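You operate a simulated robot arm through the tools that you are given. There is no shell and no other tool. Be economical: measure what you need, move in short steps, check, and stop when the job is done.

Carry out the task below with a simulated robot arm. There is one attempt and no reset: what you move stays moved.

TASK
Fetch the green bell and set it on the orange tile.
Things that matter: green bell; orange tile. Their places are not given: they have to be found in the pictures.

It is judged by the outcome, as a careful person would: the job done as asked, and still so three seconds after it is handed in. It fails if anything else is knocked over, pushed out of place, dropped, spilled or broken.

THE ROBOT
A 6-joint arm with a two-finger parallel gripper, fixed in place. Base frame: the origin is at the foot of the arm, x ahead of it, y to its left, z up; the work surface is at about z = 0. Readings come in m, degrees, newtons and seconds.
With the tool pointing down near the work surface it reaches from about 0.14 to 0.58 m from the base axis. Its first joint turns from -66.0 to 66.0 degrees. Payload 2.1 kg.
The TCP is the grasp point between the finger pads, 0.03 m short of the fingertips. In the tool frame z runs along the fingers and y along their closing line. Largest opening 0.094 m; finger width 0.028, thickness 0.01; the body of the gripper, 0.05 by 0.096 m, starts 0.055 m behind the TCP.
Orientation is told as [roll, pitch, yaw] about the base's x, y, z axes, in that order, counted from this pose: with the fingers straight down and closing along the base's y, the tool's x points along the base's -x, its y along +y and its z along -z.

THE INTERFACE
- The arm moves only by the tool send_rows. Its argument "targets" is a list of rows, each a list of 3 entries, a list of its own where there are three numbers: the shift along the tool's x, y, z in m, then the turn, a rotation vector about the tool's x, y, z in degrees, then the gripper command, from -1 (fully open) to 1 (shut), values between in proportion. In form: [[[x, y, z], [wx, wy, wz], jaw], ...]. A call has 1 to 8 rows; each row is the pose to reach, as a shift and turn from the pose commanded when the call began, along the tool's axes at that moment. Each row takes 0.2 s and may step no farther than 0.05 m and 8.6 degrees from the row before; otherwise, or with a gripper value out of range, the whole call is refused. Where a pose cannot be reached the arm comes as near as it can. A force on the tool above 40 N (or 10 N above the force at the start of the call, whichever is more), or a blocked arm, ends the call early, and 0.2 s more pass. The fingers move at their own pace (about 0.072 m/s each) and stop on an object; they squeeze with about 31 N. The grip force told is the motor's: it shows also when the fingers shut on nothing. Time passes only in rows, and 0.2 s behind the last, so rows that repeat a pose let the fingers close. The reply holds the time, the measured pose of the TCP, the force on the tool along the base axes, the opening and the grip force, in the units named above and with some noise, and new pictures: "pictures" is both (left out), scene, wrist or none.
- Cameras (640 x 400 px; columns grow to the right, rows downward): "scene" is fixed at [0.0741, -0.3889, 0.4807]; the picture's right is [0.60, -0.80, 0.00], its down [-0.53, -0.40, -0.75] and it looks along [0.60, 0.45, -0.67] (base axes); focal length 312 px, centre (320, 200). "wrist" rides on the gripper at [-0.037, 0, -0.058] in the tool frame; the picture's right is [0.00, -1.00, 0.00], its down [0.97, 0.00, -0.24] and it looks along [0.24, 0.00, 0.97] (tool axes); focal length 218 px, centre (320, 200).
- measure_at(camera, pixels): there is no depth. For up to 12 entries [column, row, z] of the newest picture of that camera ("zoom" is the newest enlarged one), the place [x, y] in the base frame at which the ray of that pixel passes the height z, good to about 0.002 m, but the place of the scene camera against the robot may be out by one fixed shift of up to 0.018 m in any direction. The clock stands still meanwhile.
- inspect(camera, box): a new picture of the part [left, top, right, bottom] of that camera's present view, enlarged. The clock stands still meanwhile.
- finish_job(): hands the job in; it is judged then, once.

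Keep the steps short. Do not move on a guess: measure, check each grasp and each placing, and mend mistakes. In all there are 60 turns and 120 pictures (those below and enlarged ones count). Leave the gripper open and the arm clear of the work at the hand-in unless told otherwise, and finish with a single line.

The tools are called as name(argument=value, ...) on one line, values as JSON. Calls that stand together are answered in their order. send_rows: Moves the arm, as the interface text tells. Its arguments: {"type":"object","properties":{"targets":{"type":"array","items":{"type":"array"}},"pictures":{"type":"string","enum":["both","scene","wrist","none"]}},"required":["targets"]} The other tools are called the same way: measure_at (camera, pixels) gives the place at which the rays of pixels pass given heights; inspect (camera, box) takes an enlarged picture of a part of a camera's view; finish_job () hands the job in.

At the start:

```text
t: 0.0
tool_pos: [0.2325, -0.1551, 0.2362]
tcp_rot: [0.0, 0.0, 0.0]
force: [-0.1, 0.0, -0.3]
finger_gap: 0.094
gripper_force: 0.1
```

scene: 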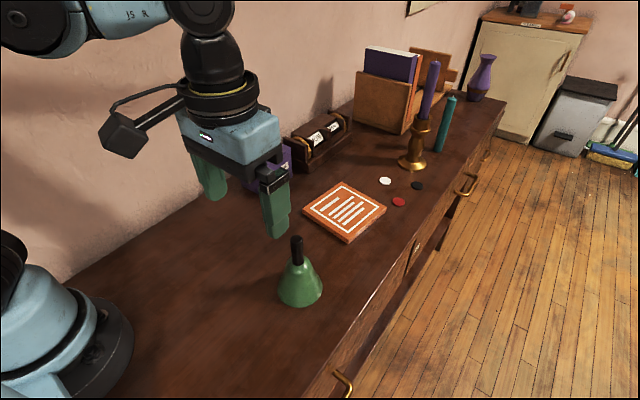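
wrist: 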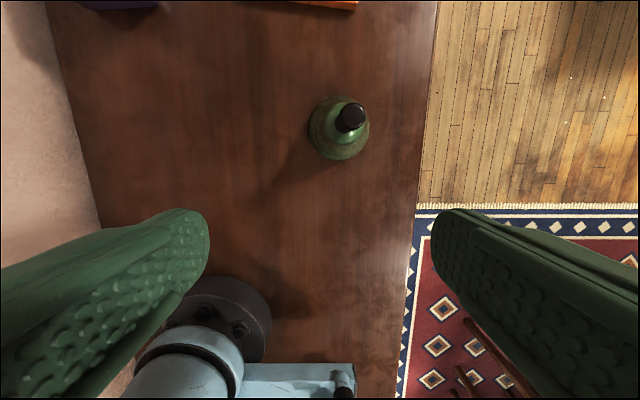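

I see the bell near scene (299,275) with its black handle at (296,248), and the orange tile near (345,212). I'll enlarge both and measure them.

inspect(camera="scene", box=[240, 160, 440, 320])

measure_at(camera="wrist", pixels=[[338, 128, 0.0], [338, 128, 0.02], [350, 117, 0.06], [350, 117, 0.08], [350, 117, 0.1], [308, 128, 0.005], [370, 128, 0.005], [338, 160, 0.0], [355, 9, 0.01]])

measure_at(camera="scene", pixels=[[300, 290, 0.0], [300, 306, 0.0], [278, 288, 0.005], [322, 288, 0.005], [296, 237, 0.08], [296, 237, 0.1], [342, 182, 0.01], [386, 208, 0.01], [347, 240, 0.01], [303, 208, 0.01]])

```text
2.50 times, centred on (340, 240) of scene
```

zoom: 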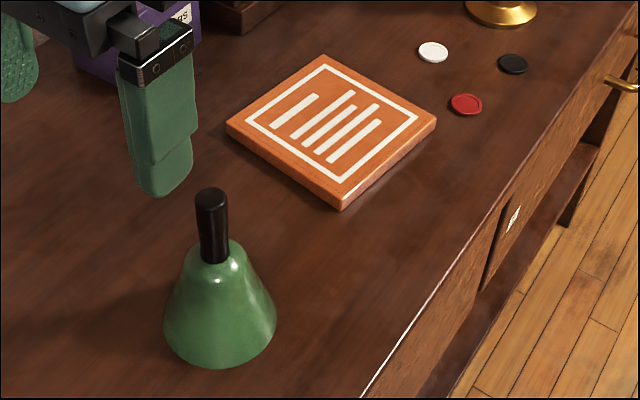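

```text
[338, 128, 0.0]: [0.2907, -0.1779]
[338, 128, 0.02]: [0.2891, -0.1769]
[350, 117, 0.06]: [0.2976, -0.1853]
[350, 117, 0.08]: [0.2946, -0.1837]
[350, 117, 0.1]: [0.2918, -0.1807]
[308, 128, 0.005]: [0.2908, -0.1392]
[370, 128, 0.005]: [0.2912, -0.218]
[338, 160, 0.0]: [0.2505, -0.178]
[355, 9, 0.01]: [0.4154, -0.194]
```

```text
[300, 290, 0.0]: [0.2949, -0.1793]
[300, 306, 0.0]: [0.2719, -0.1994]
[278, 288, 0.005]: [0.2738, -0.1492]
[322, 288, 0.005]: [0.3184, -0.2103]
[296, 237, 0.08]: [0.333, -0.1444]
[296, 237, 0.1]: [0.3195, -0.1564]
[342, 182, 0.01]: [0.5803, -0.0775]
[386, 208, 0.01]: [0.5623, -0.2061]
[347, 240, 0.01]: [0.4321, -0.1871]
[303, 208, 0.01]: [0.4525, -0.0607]
```

The bell's axis is near (0.290, -0.178), it is about 0.12–0.13 tall, and the handle can be gripped. The tile's centre is near (0.507, -0.133) by the scene camera. Next I move over the bell at the same height (fingertips at 0.206, clear of it) and look again.

send_rows(targets=[[[-0.028, -0.012, 0], [0, 0, 0], -1], [[-0.056, -0.023, 0], [0, 0, 0], -1], [[-0.056, -0.023, 0], [0, 0, 0], -1]])

measure_at(camera="scene", pixels=[[298, 264, 0.06], [298, 264, 0.08], [298, 264, 0.1]])

```text
t: 0.8
tool_pos: [0.2874, -0.1789, 0.2381]
tcp_rot: [0.0, 0.0, 0.1]
force: [0.9, 0.6, 0.1]
finger_gap: 0.0939
gripper_force: 0.0
```

scene: 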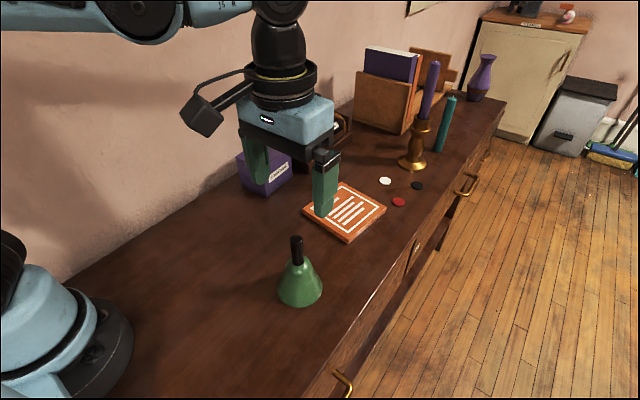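
wrist: 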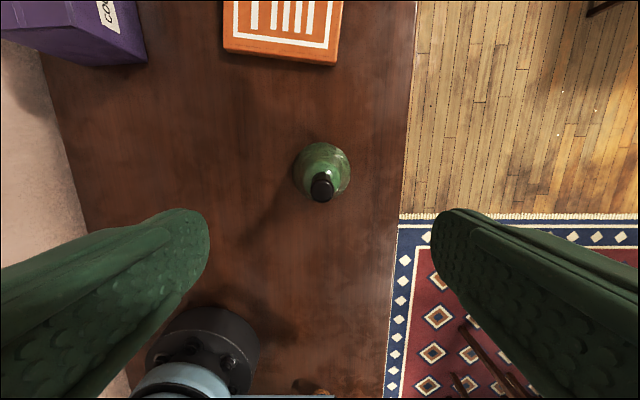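

```text
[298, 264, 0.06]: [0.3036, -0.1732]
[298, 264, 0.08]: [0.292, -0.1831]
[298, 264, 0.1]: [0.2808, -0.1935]
```

Now the bell lies under the gripper, handle top at wrist (322,188). I measure the handle and tile from here.

inspect(camera="wrist", box=[280, 130, 360, 220])

measure_at(camera="wrist", pixels=[[322, 168, 0.0], [322, 143, 0.0], [293, 170, 0.005], [350, 170, 0.005], [322, 190, 0.1], [322, 190, 0.12], [322, 190, 0.14], [223, 48, 0.0], [335, 65, 0.0], [225, 38, 0.015], [338, 52, 0.015]])

measure_at(camera="scene", pixels=[[298, 262, 0.07], [296, 237, 0.12], [296, 237, 0.13], [347, 243, 0.0]])

```text
4.44 times, centred on (320, 175) of wrist
```

zoom: 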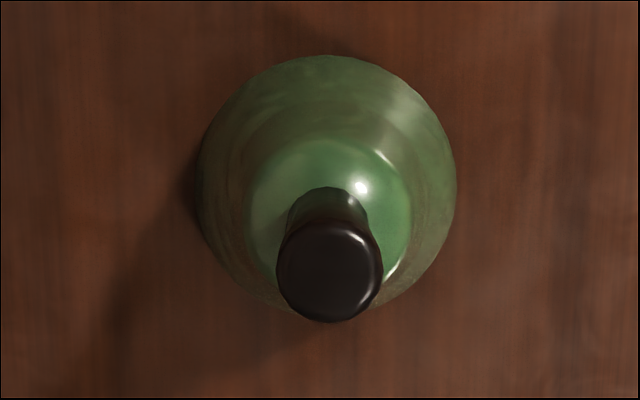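

```text
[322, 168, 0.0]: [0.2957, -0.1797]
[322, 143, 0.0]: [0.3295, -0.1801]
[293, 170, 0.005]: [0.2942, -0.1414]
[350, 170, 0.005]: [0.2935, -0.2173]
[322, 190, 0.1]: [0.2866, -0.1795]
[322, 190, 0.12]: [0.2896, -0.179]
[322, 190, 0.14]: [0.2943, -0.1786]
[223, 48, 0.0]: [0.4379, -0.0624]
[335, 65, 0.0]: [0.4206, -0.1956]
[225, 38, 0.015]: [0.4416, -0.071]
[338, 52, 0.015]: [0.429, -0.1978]
```

```text
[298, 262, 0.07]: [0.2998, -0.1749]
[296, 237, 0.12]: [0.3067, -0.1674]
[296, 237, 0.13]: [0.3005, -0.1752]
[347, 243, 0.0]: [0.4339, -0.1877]
```

The bell centre is (0.291, -0.179), the handle about 0.019 thick and spanning z ≈ 0.078–0.125. I descend straight down to TCP z ≈ 0.112 with the fingers open.

send_rows(targets=[[[-0.002, 0, 0.04], [0, 0, 0], -1], [[-0.0025, 0, 0.08], [0, 0, 0], -1], [[-0.0025, 0, 0.11], [0, 0, 0], -1], [[-0.0025, 0, 0.125], [0, 0, 0], -1], [[-0.0025, 0, 0.125], [0, 0, 0], -1]])

```text
t: 2.0
tool_pos: [0.2896, -0.1781, 0.1114]
tcp_rot: [0.1, -0.1, 0.1]
force: [-0.1, 0.1, -0.9]
finger_gap: 0.094
gripper_force: 0.0
```

scene: 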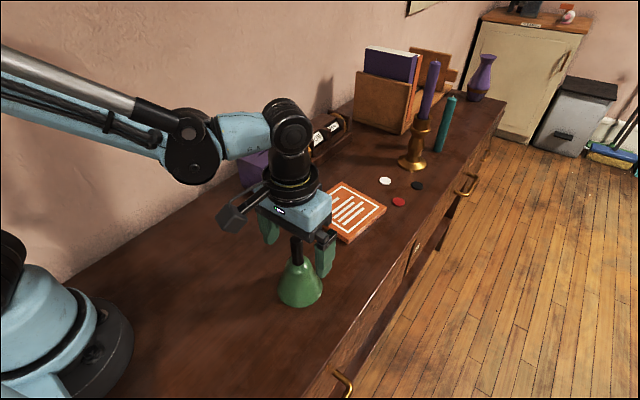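
wrist: 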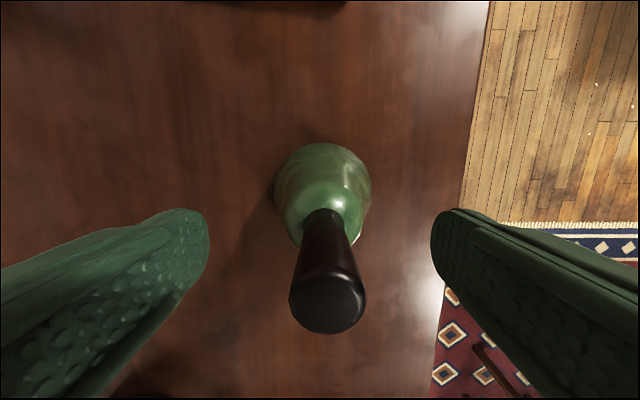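

The handle stands between the fingers, its top at (327,303), which matches the grasp line within about 1.5 mm in y. I shift by that and close.

send_rows(targets=[[[0, -0.0015, 0], [0, 0, 0], -1], [[0, -0.0015, 0], [0, 0, 0], 1], [[0, -0.0015, 0], [0, 0, 0], 1], [[0, -0.0015, 0], [0, 0, 0], 1], [[0, -0.0015, 0], [0, 0, 0], 1], [[0, -0.0015, 0], [0, 0, 0], 1]])

```text
t: 3.4
tool_pos: [0.2908, -0.1792, 0.1114]
tcp_rot: [0.0, 0.0, 0.0]
force: [-0.6, 1.0, 1.3]
finger_gap: 0.0186
gripper_force: 30.4
```

scene: 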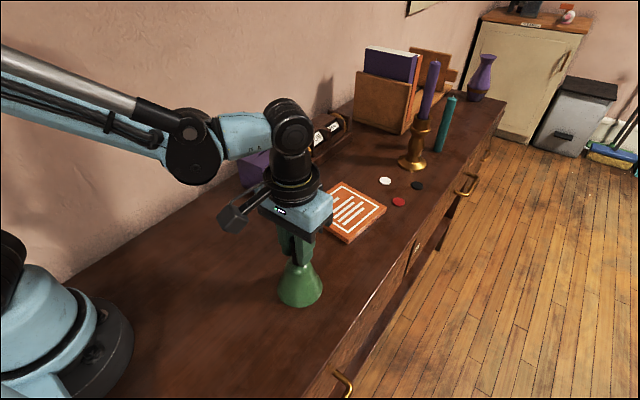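
wrist: 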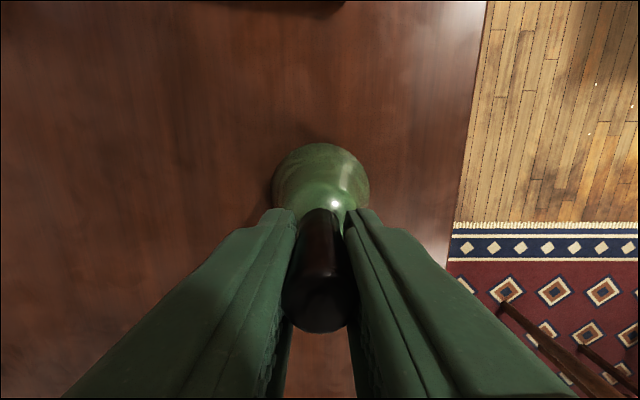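

The grip holds: gap 0.0186 m, which matches the handle, at 30 N. Next I lift 0.08 slowly and check that the bell comes up.

send_rows(targets=[[[0, 0, -0.015], [0, 0, 0], 1], [[0, 0, -0.04], [0, 0, 0], 1], [[0, 0, -0.065], [0, 0, 0], 1], [[0, 0, -0.08], [0, 0, 0], 1], [[0, 0, -0.08], [0, 0, 0], 1]])

```text
t: 4.6
tool_pos: [0.2897, -0.1793, 0.1926]
tcp_rot: [0.0, 0.1, 0.1]
force: [0.1, -0.1, -1.9]
finger_gap: 0.0188
gripper_force: 30.5
```

scene: 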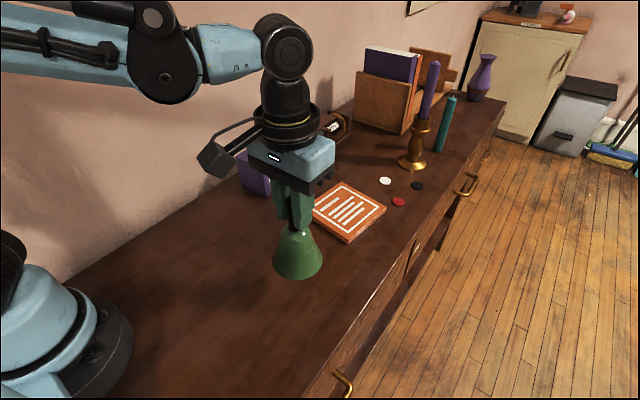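
wrist: 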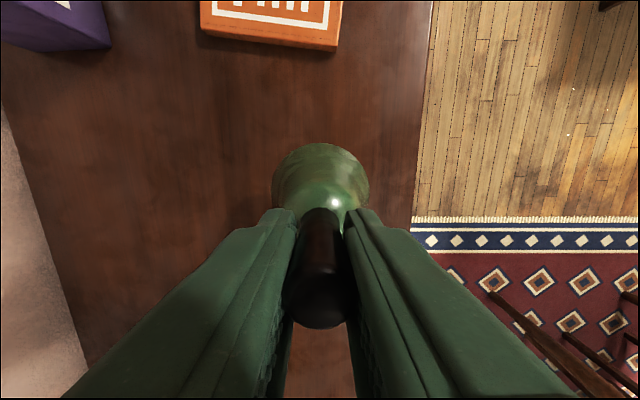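

The bell is lifted and hangs upright. I travel 0.13 forward and 0.04 left, still below the final place, to see the tile with the wrist camera. I also measure the candlestick and purple box for clearance.

measure_at(camera="scene", pixels=[[412, 165, 0.0], [400, 162, 0.0], [385, 181, 0.0], [399, 202, 0.0], [268, 196, 0.0], [290, 180, 0.0]])

send_rows(targets=[[[-0.02, 0.005, 0], [0, 0, 0], 1], [[-0.05, 0.015, 0], [0, 0, 0], 1], [[-0.08, 0.025, 0], [0, 0, 0], 1], [[-0.11, 0.035, 0], [0, 0, 0], 1], [[-0.13, 0.04, 0], [0, 0, 0], 1], [[-0.13, 0.04, 0], [0, 0, 0], 1]])

```text
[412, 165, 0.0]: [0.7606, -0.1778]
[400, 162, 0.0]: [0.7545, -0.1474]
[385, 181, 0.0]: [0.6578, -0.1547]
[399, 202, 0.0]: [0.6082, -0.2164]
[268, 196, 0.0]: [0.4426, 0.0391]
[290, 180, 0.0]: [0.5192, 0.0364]
```

```text
t: 6.0
tool_pos: [0.4206, -0.1402, 0.1922]
tcp_rot: [-0.1, 0.0, -0.2]
force: [0.0, -0.2, -1.4]
finger_gap: 0.019
gripper_force: 31.2
```

scene: 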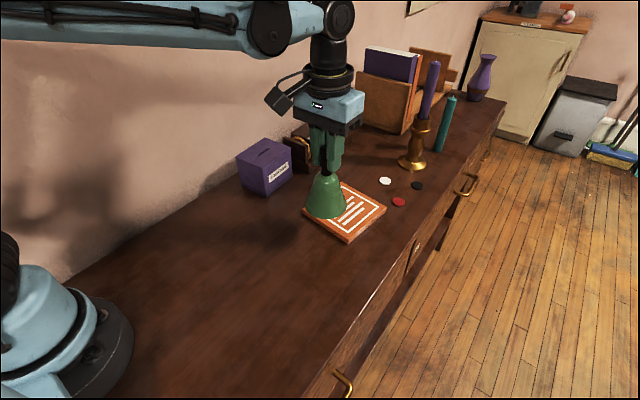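
wrist: 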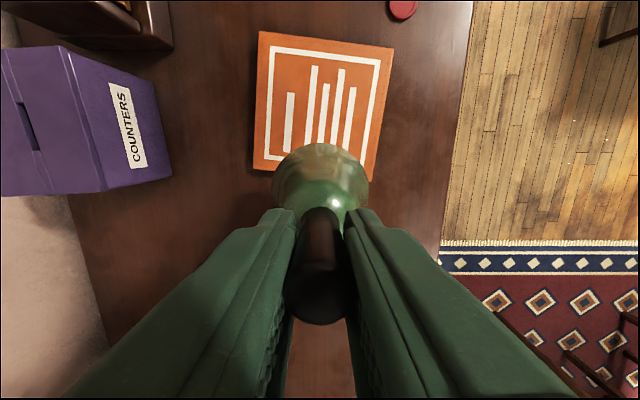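

The wrist camera shows the tile with corners near (259,31), (394,49), (253,169) and (372,182). I measure its corners at the top height.

measure_at(camera="wrist", pixels=[[259, 31, 0.012], [394, 49, 0.012], [253, 162, 0.012], [375, 173, 0.012], [253, 169, 0.0], [373, 181, 0.0]])

inspect(camera="wrist", box=[230, 10, 420, 200])

inspect(camera="scene", box=[280, 120, 420, 250])

```text
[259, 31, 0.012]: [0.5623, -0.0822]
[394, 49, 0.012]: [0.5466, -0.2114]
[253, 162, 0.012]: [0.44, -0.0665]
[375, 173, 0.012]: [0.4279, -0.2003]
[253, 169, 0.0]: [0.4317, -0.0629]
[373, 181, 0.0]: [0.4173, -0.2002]
```

```text
2.11 times, centred on (325, 105) of wrist
```

zoom: 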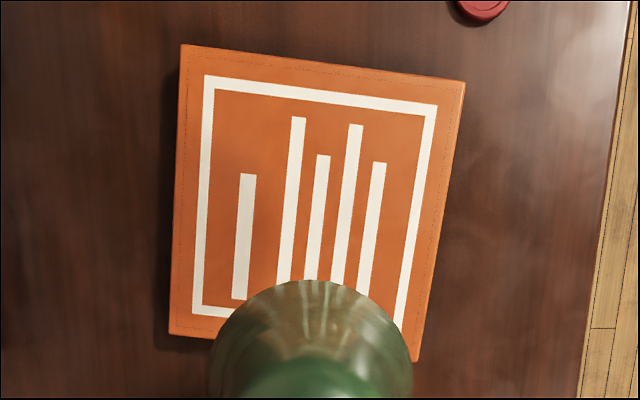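

```text
3.08 times, centred on (350, 185) of scene
```

zoom: 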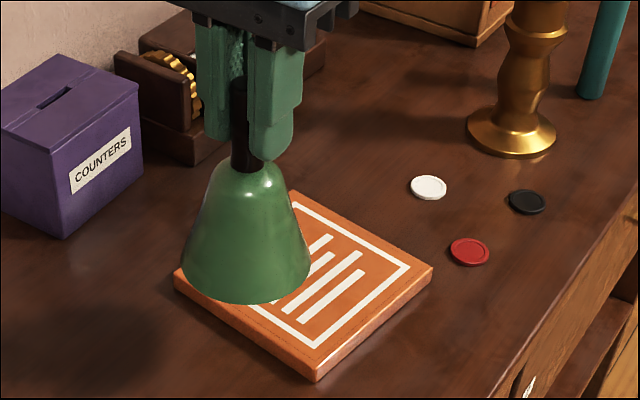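

Tile centre by the wrist camera is (0.494, -0.140), about 0.13 wide. I move +0.073 in x at this height, then go down to TCP z ≈ 0.142, which leaves the bell about 0.02 above the tile.

send_rows(targets=[[[-0.025, 0, 0], [0, 0, 0], 1], [[-0.055, 0, 0], [0, 0, 0], 1], [[-0.073, 0, 0], [0, 0, 0], 1], [[-0.073, 0, 0.025], [0, 0, 0], 1], [[-0.073, 0, 0.05], [0, 0, 0], 1], [[-0.073, 0, 0.05], [0, 0, 0], 1]])

inspect(camera="scene", box=[280, 120, 420, 250])

```text
t: 7.4
tool_pos: [0.4923, -0.1395, 0.1397]
tcp_rot: [0.0, -0.1, 0.0]
force: [-0.3, -0.2, -1.4]
finger_gap: 0.019
gripper_force: 30.9
```

scene: 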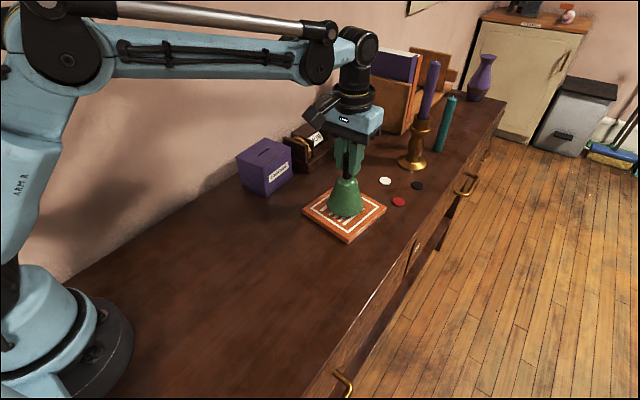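
wrist: 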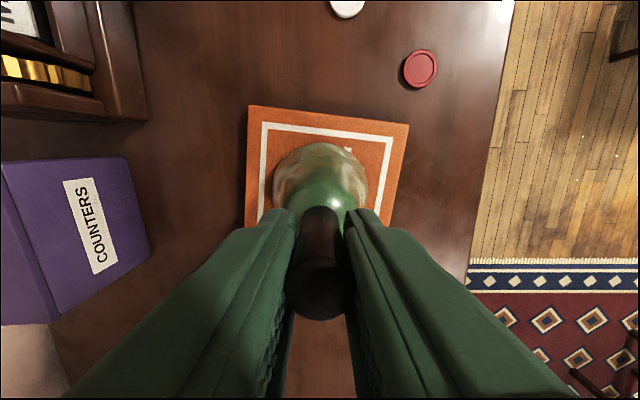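

```text
3.08 times, centred on (350, 185) of scene
```

zoom: 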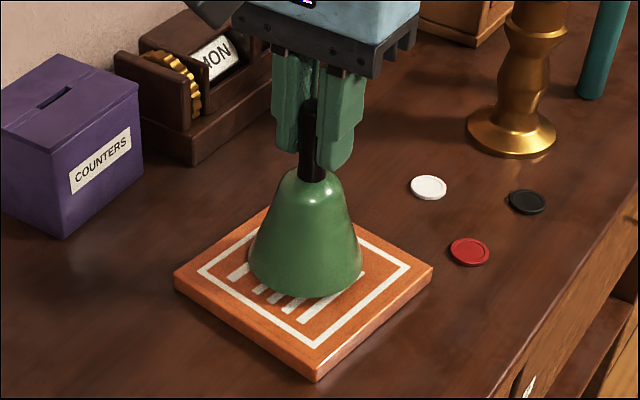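

The bell hovers over the middle of the tile. I lower it in small steps, expecting contact near TCP z 0.123–0.127, and watch the force.

send_rows(targets=[[[0, 0, 0.005], [0, 0, 0], 1], [[0, 0, 0.009], [0, 0, 0], 1], [[0, 0, 0.012], [0, 0, 0], 1], [[0, 0, 0.012], [0, 0, 0], 1]], pictures="none")

inspect(camera="scene", box=[300, 140, 400, 250])

```text
t: 8.4
tool_pos: [0.4936, -0.1402, 0.1278]
tcp_rot: [0.1, -0.1, 0.0]
force: [-1.4, 0.4, 22.1]
finger_gap: 0.0192
gripper_force: 31.3
```

```text
3.64 times, centred on (350, 195) of scene
```

zoom: 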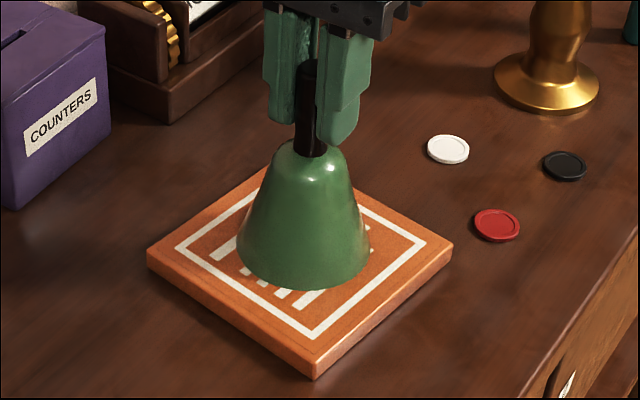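

The tile is pushing back with 22 N at z 0.128, so the bell is down. I back off 1 mm to ease the press, then open the fingers.

send_rows(targets=[[[0, 0, -0.001], [0, 0, 0], 1], [[0, 0, -0.001], [0, 0, 0], 0.4], [[0, 0, -0.001], [0, 0, 0], -0.2], [[0, 0, -0.001], [0, 0, 0], -1], [[0, 0, -0.001], [0, 0, 0], -1], [[0, 0, -0.001], [0, 0, 0], -1]])

```text
t: 9.8
tool_pos: [0.4947, -0.1396, 0.1303]
tcp_rot: [0.0, 0.0, 0.0]
force: [0.4, -0.4, 0.0]
finger_gap: 0.0939
gripper_force: 0.0
```

scene: 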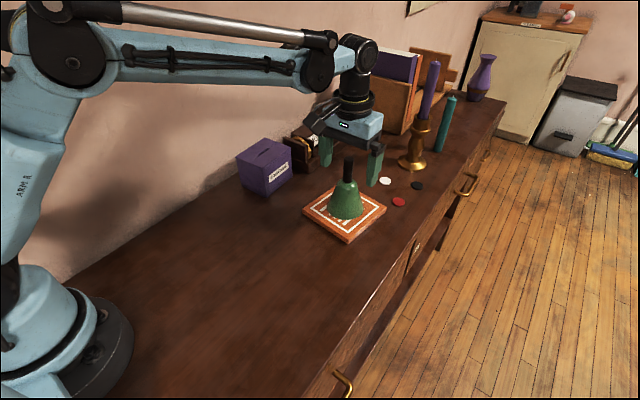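
wrist: 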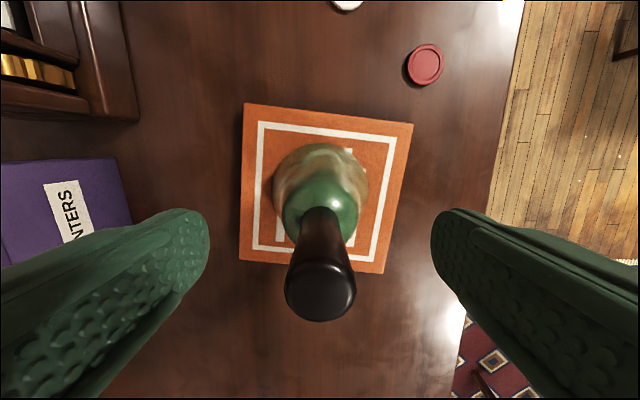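

The bell stands free on the tile and the fingers are open on both sides. I rise straight up, then draw back.

send_rows(targets=[[[0, 0, -0.03], [0, 0, 0], -1], [[0, 0, -0.07], [0, 0, 0], -1], [[0, 0, -0.1], [0, 0, 0], -1], [[0.04, 0, -0.11], [0, 0, 0], -1], [[0.085, 0, -0.11], [0, 0, 0], -1], [[0.13, 0, -0.11], [0, 0, 0], -1], [[0.16, 0, -0.11], [0, 0, 0], -1], [[0.16, 0, -0.11], [0, 0, 0], -1]])

inspect(camera="scene", box=[280, 120, 420, 250])

```text
t: 11.6
tool_pos: [0.3341, -0.1412, 0.2406]
tcp_rot: [0.0, -0.1, 0.1]
force: [0.3, -0.1, 0.1]
finger_gap: 0.0939
gripper_force: 0.0
```

scene: 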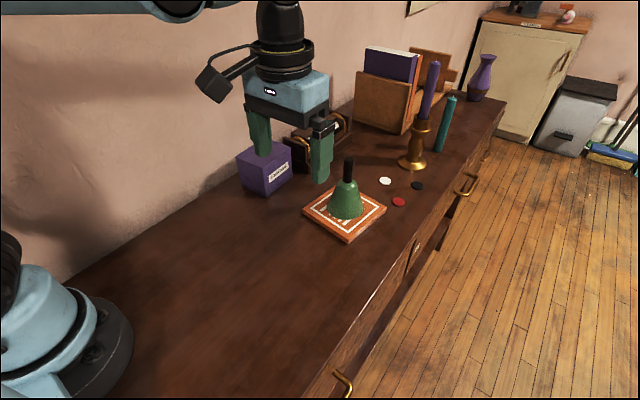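
wrist: 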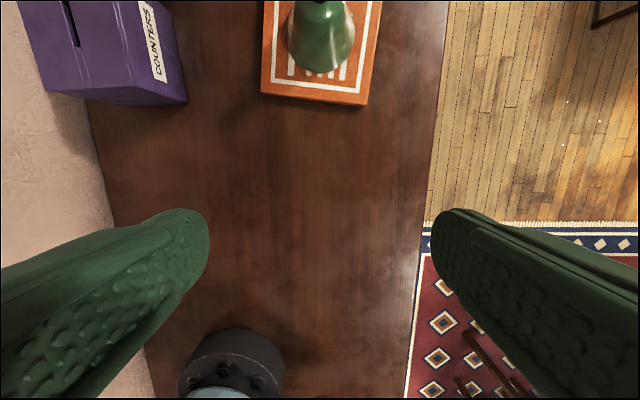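

```text
3.08 times, centred on (350, 185) of scene
```

zoom: 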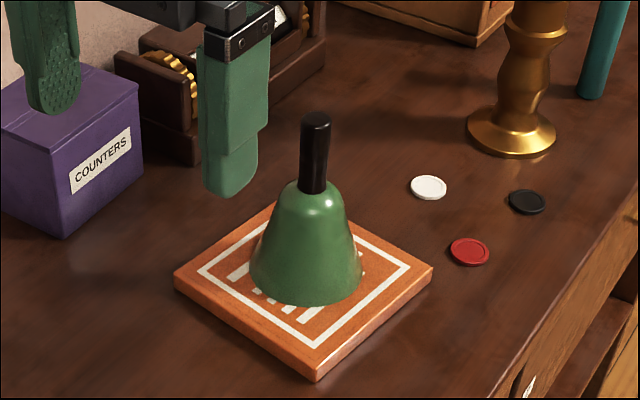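

The bell stands upright in the middle of the tile, nothing else has moved, and the arm is clear with the gripper open. I hand the job in.

finish_job()

```text
The job is handed in.
```

The green bell is standing upright near the middle of the orange tile, nothing else was moved, and the arm is clear with its gripper open.
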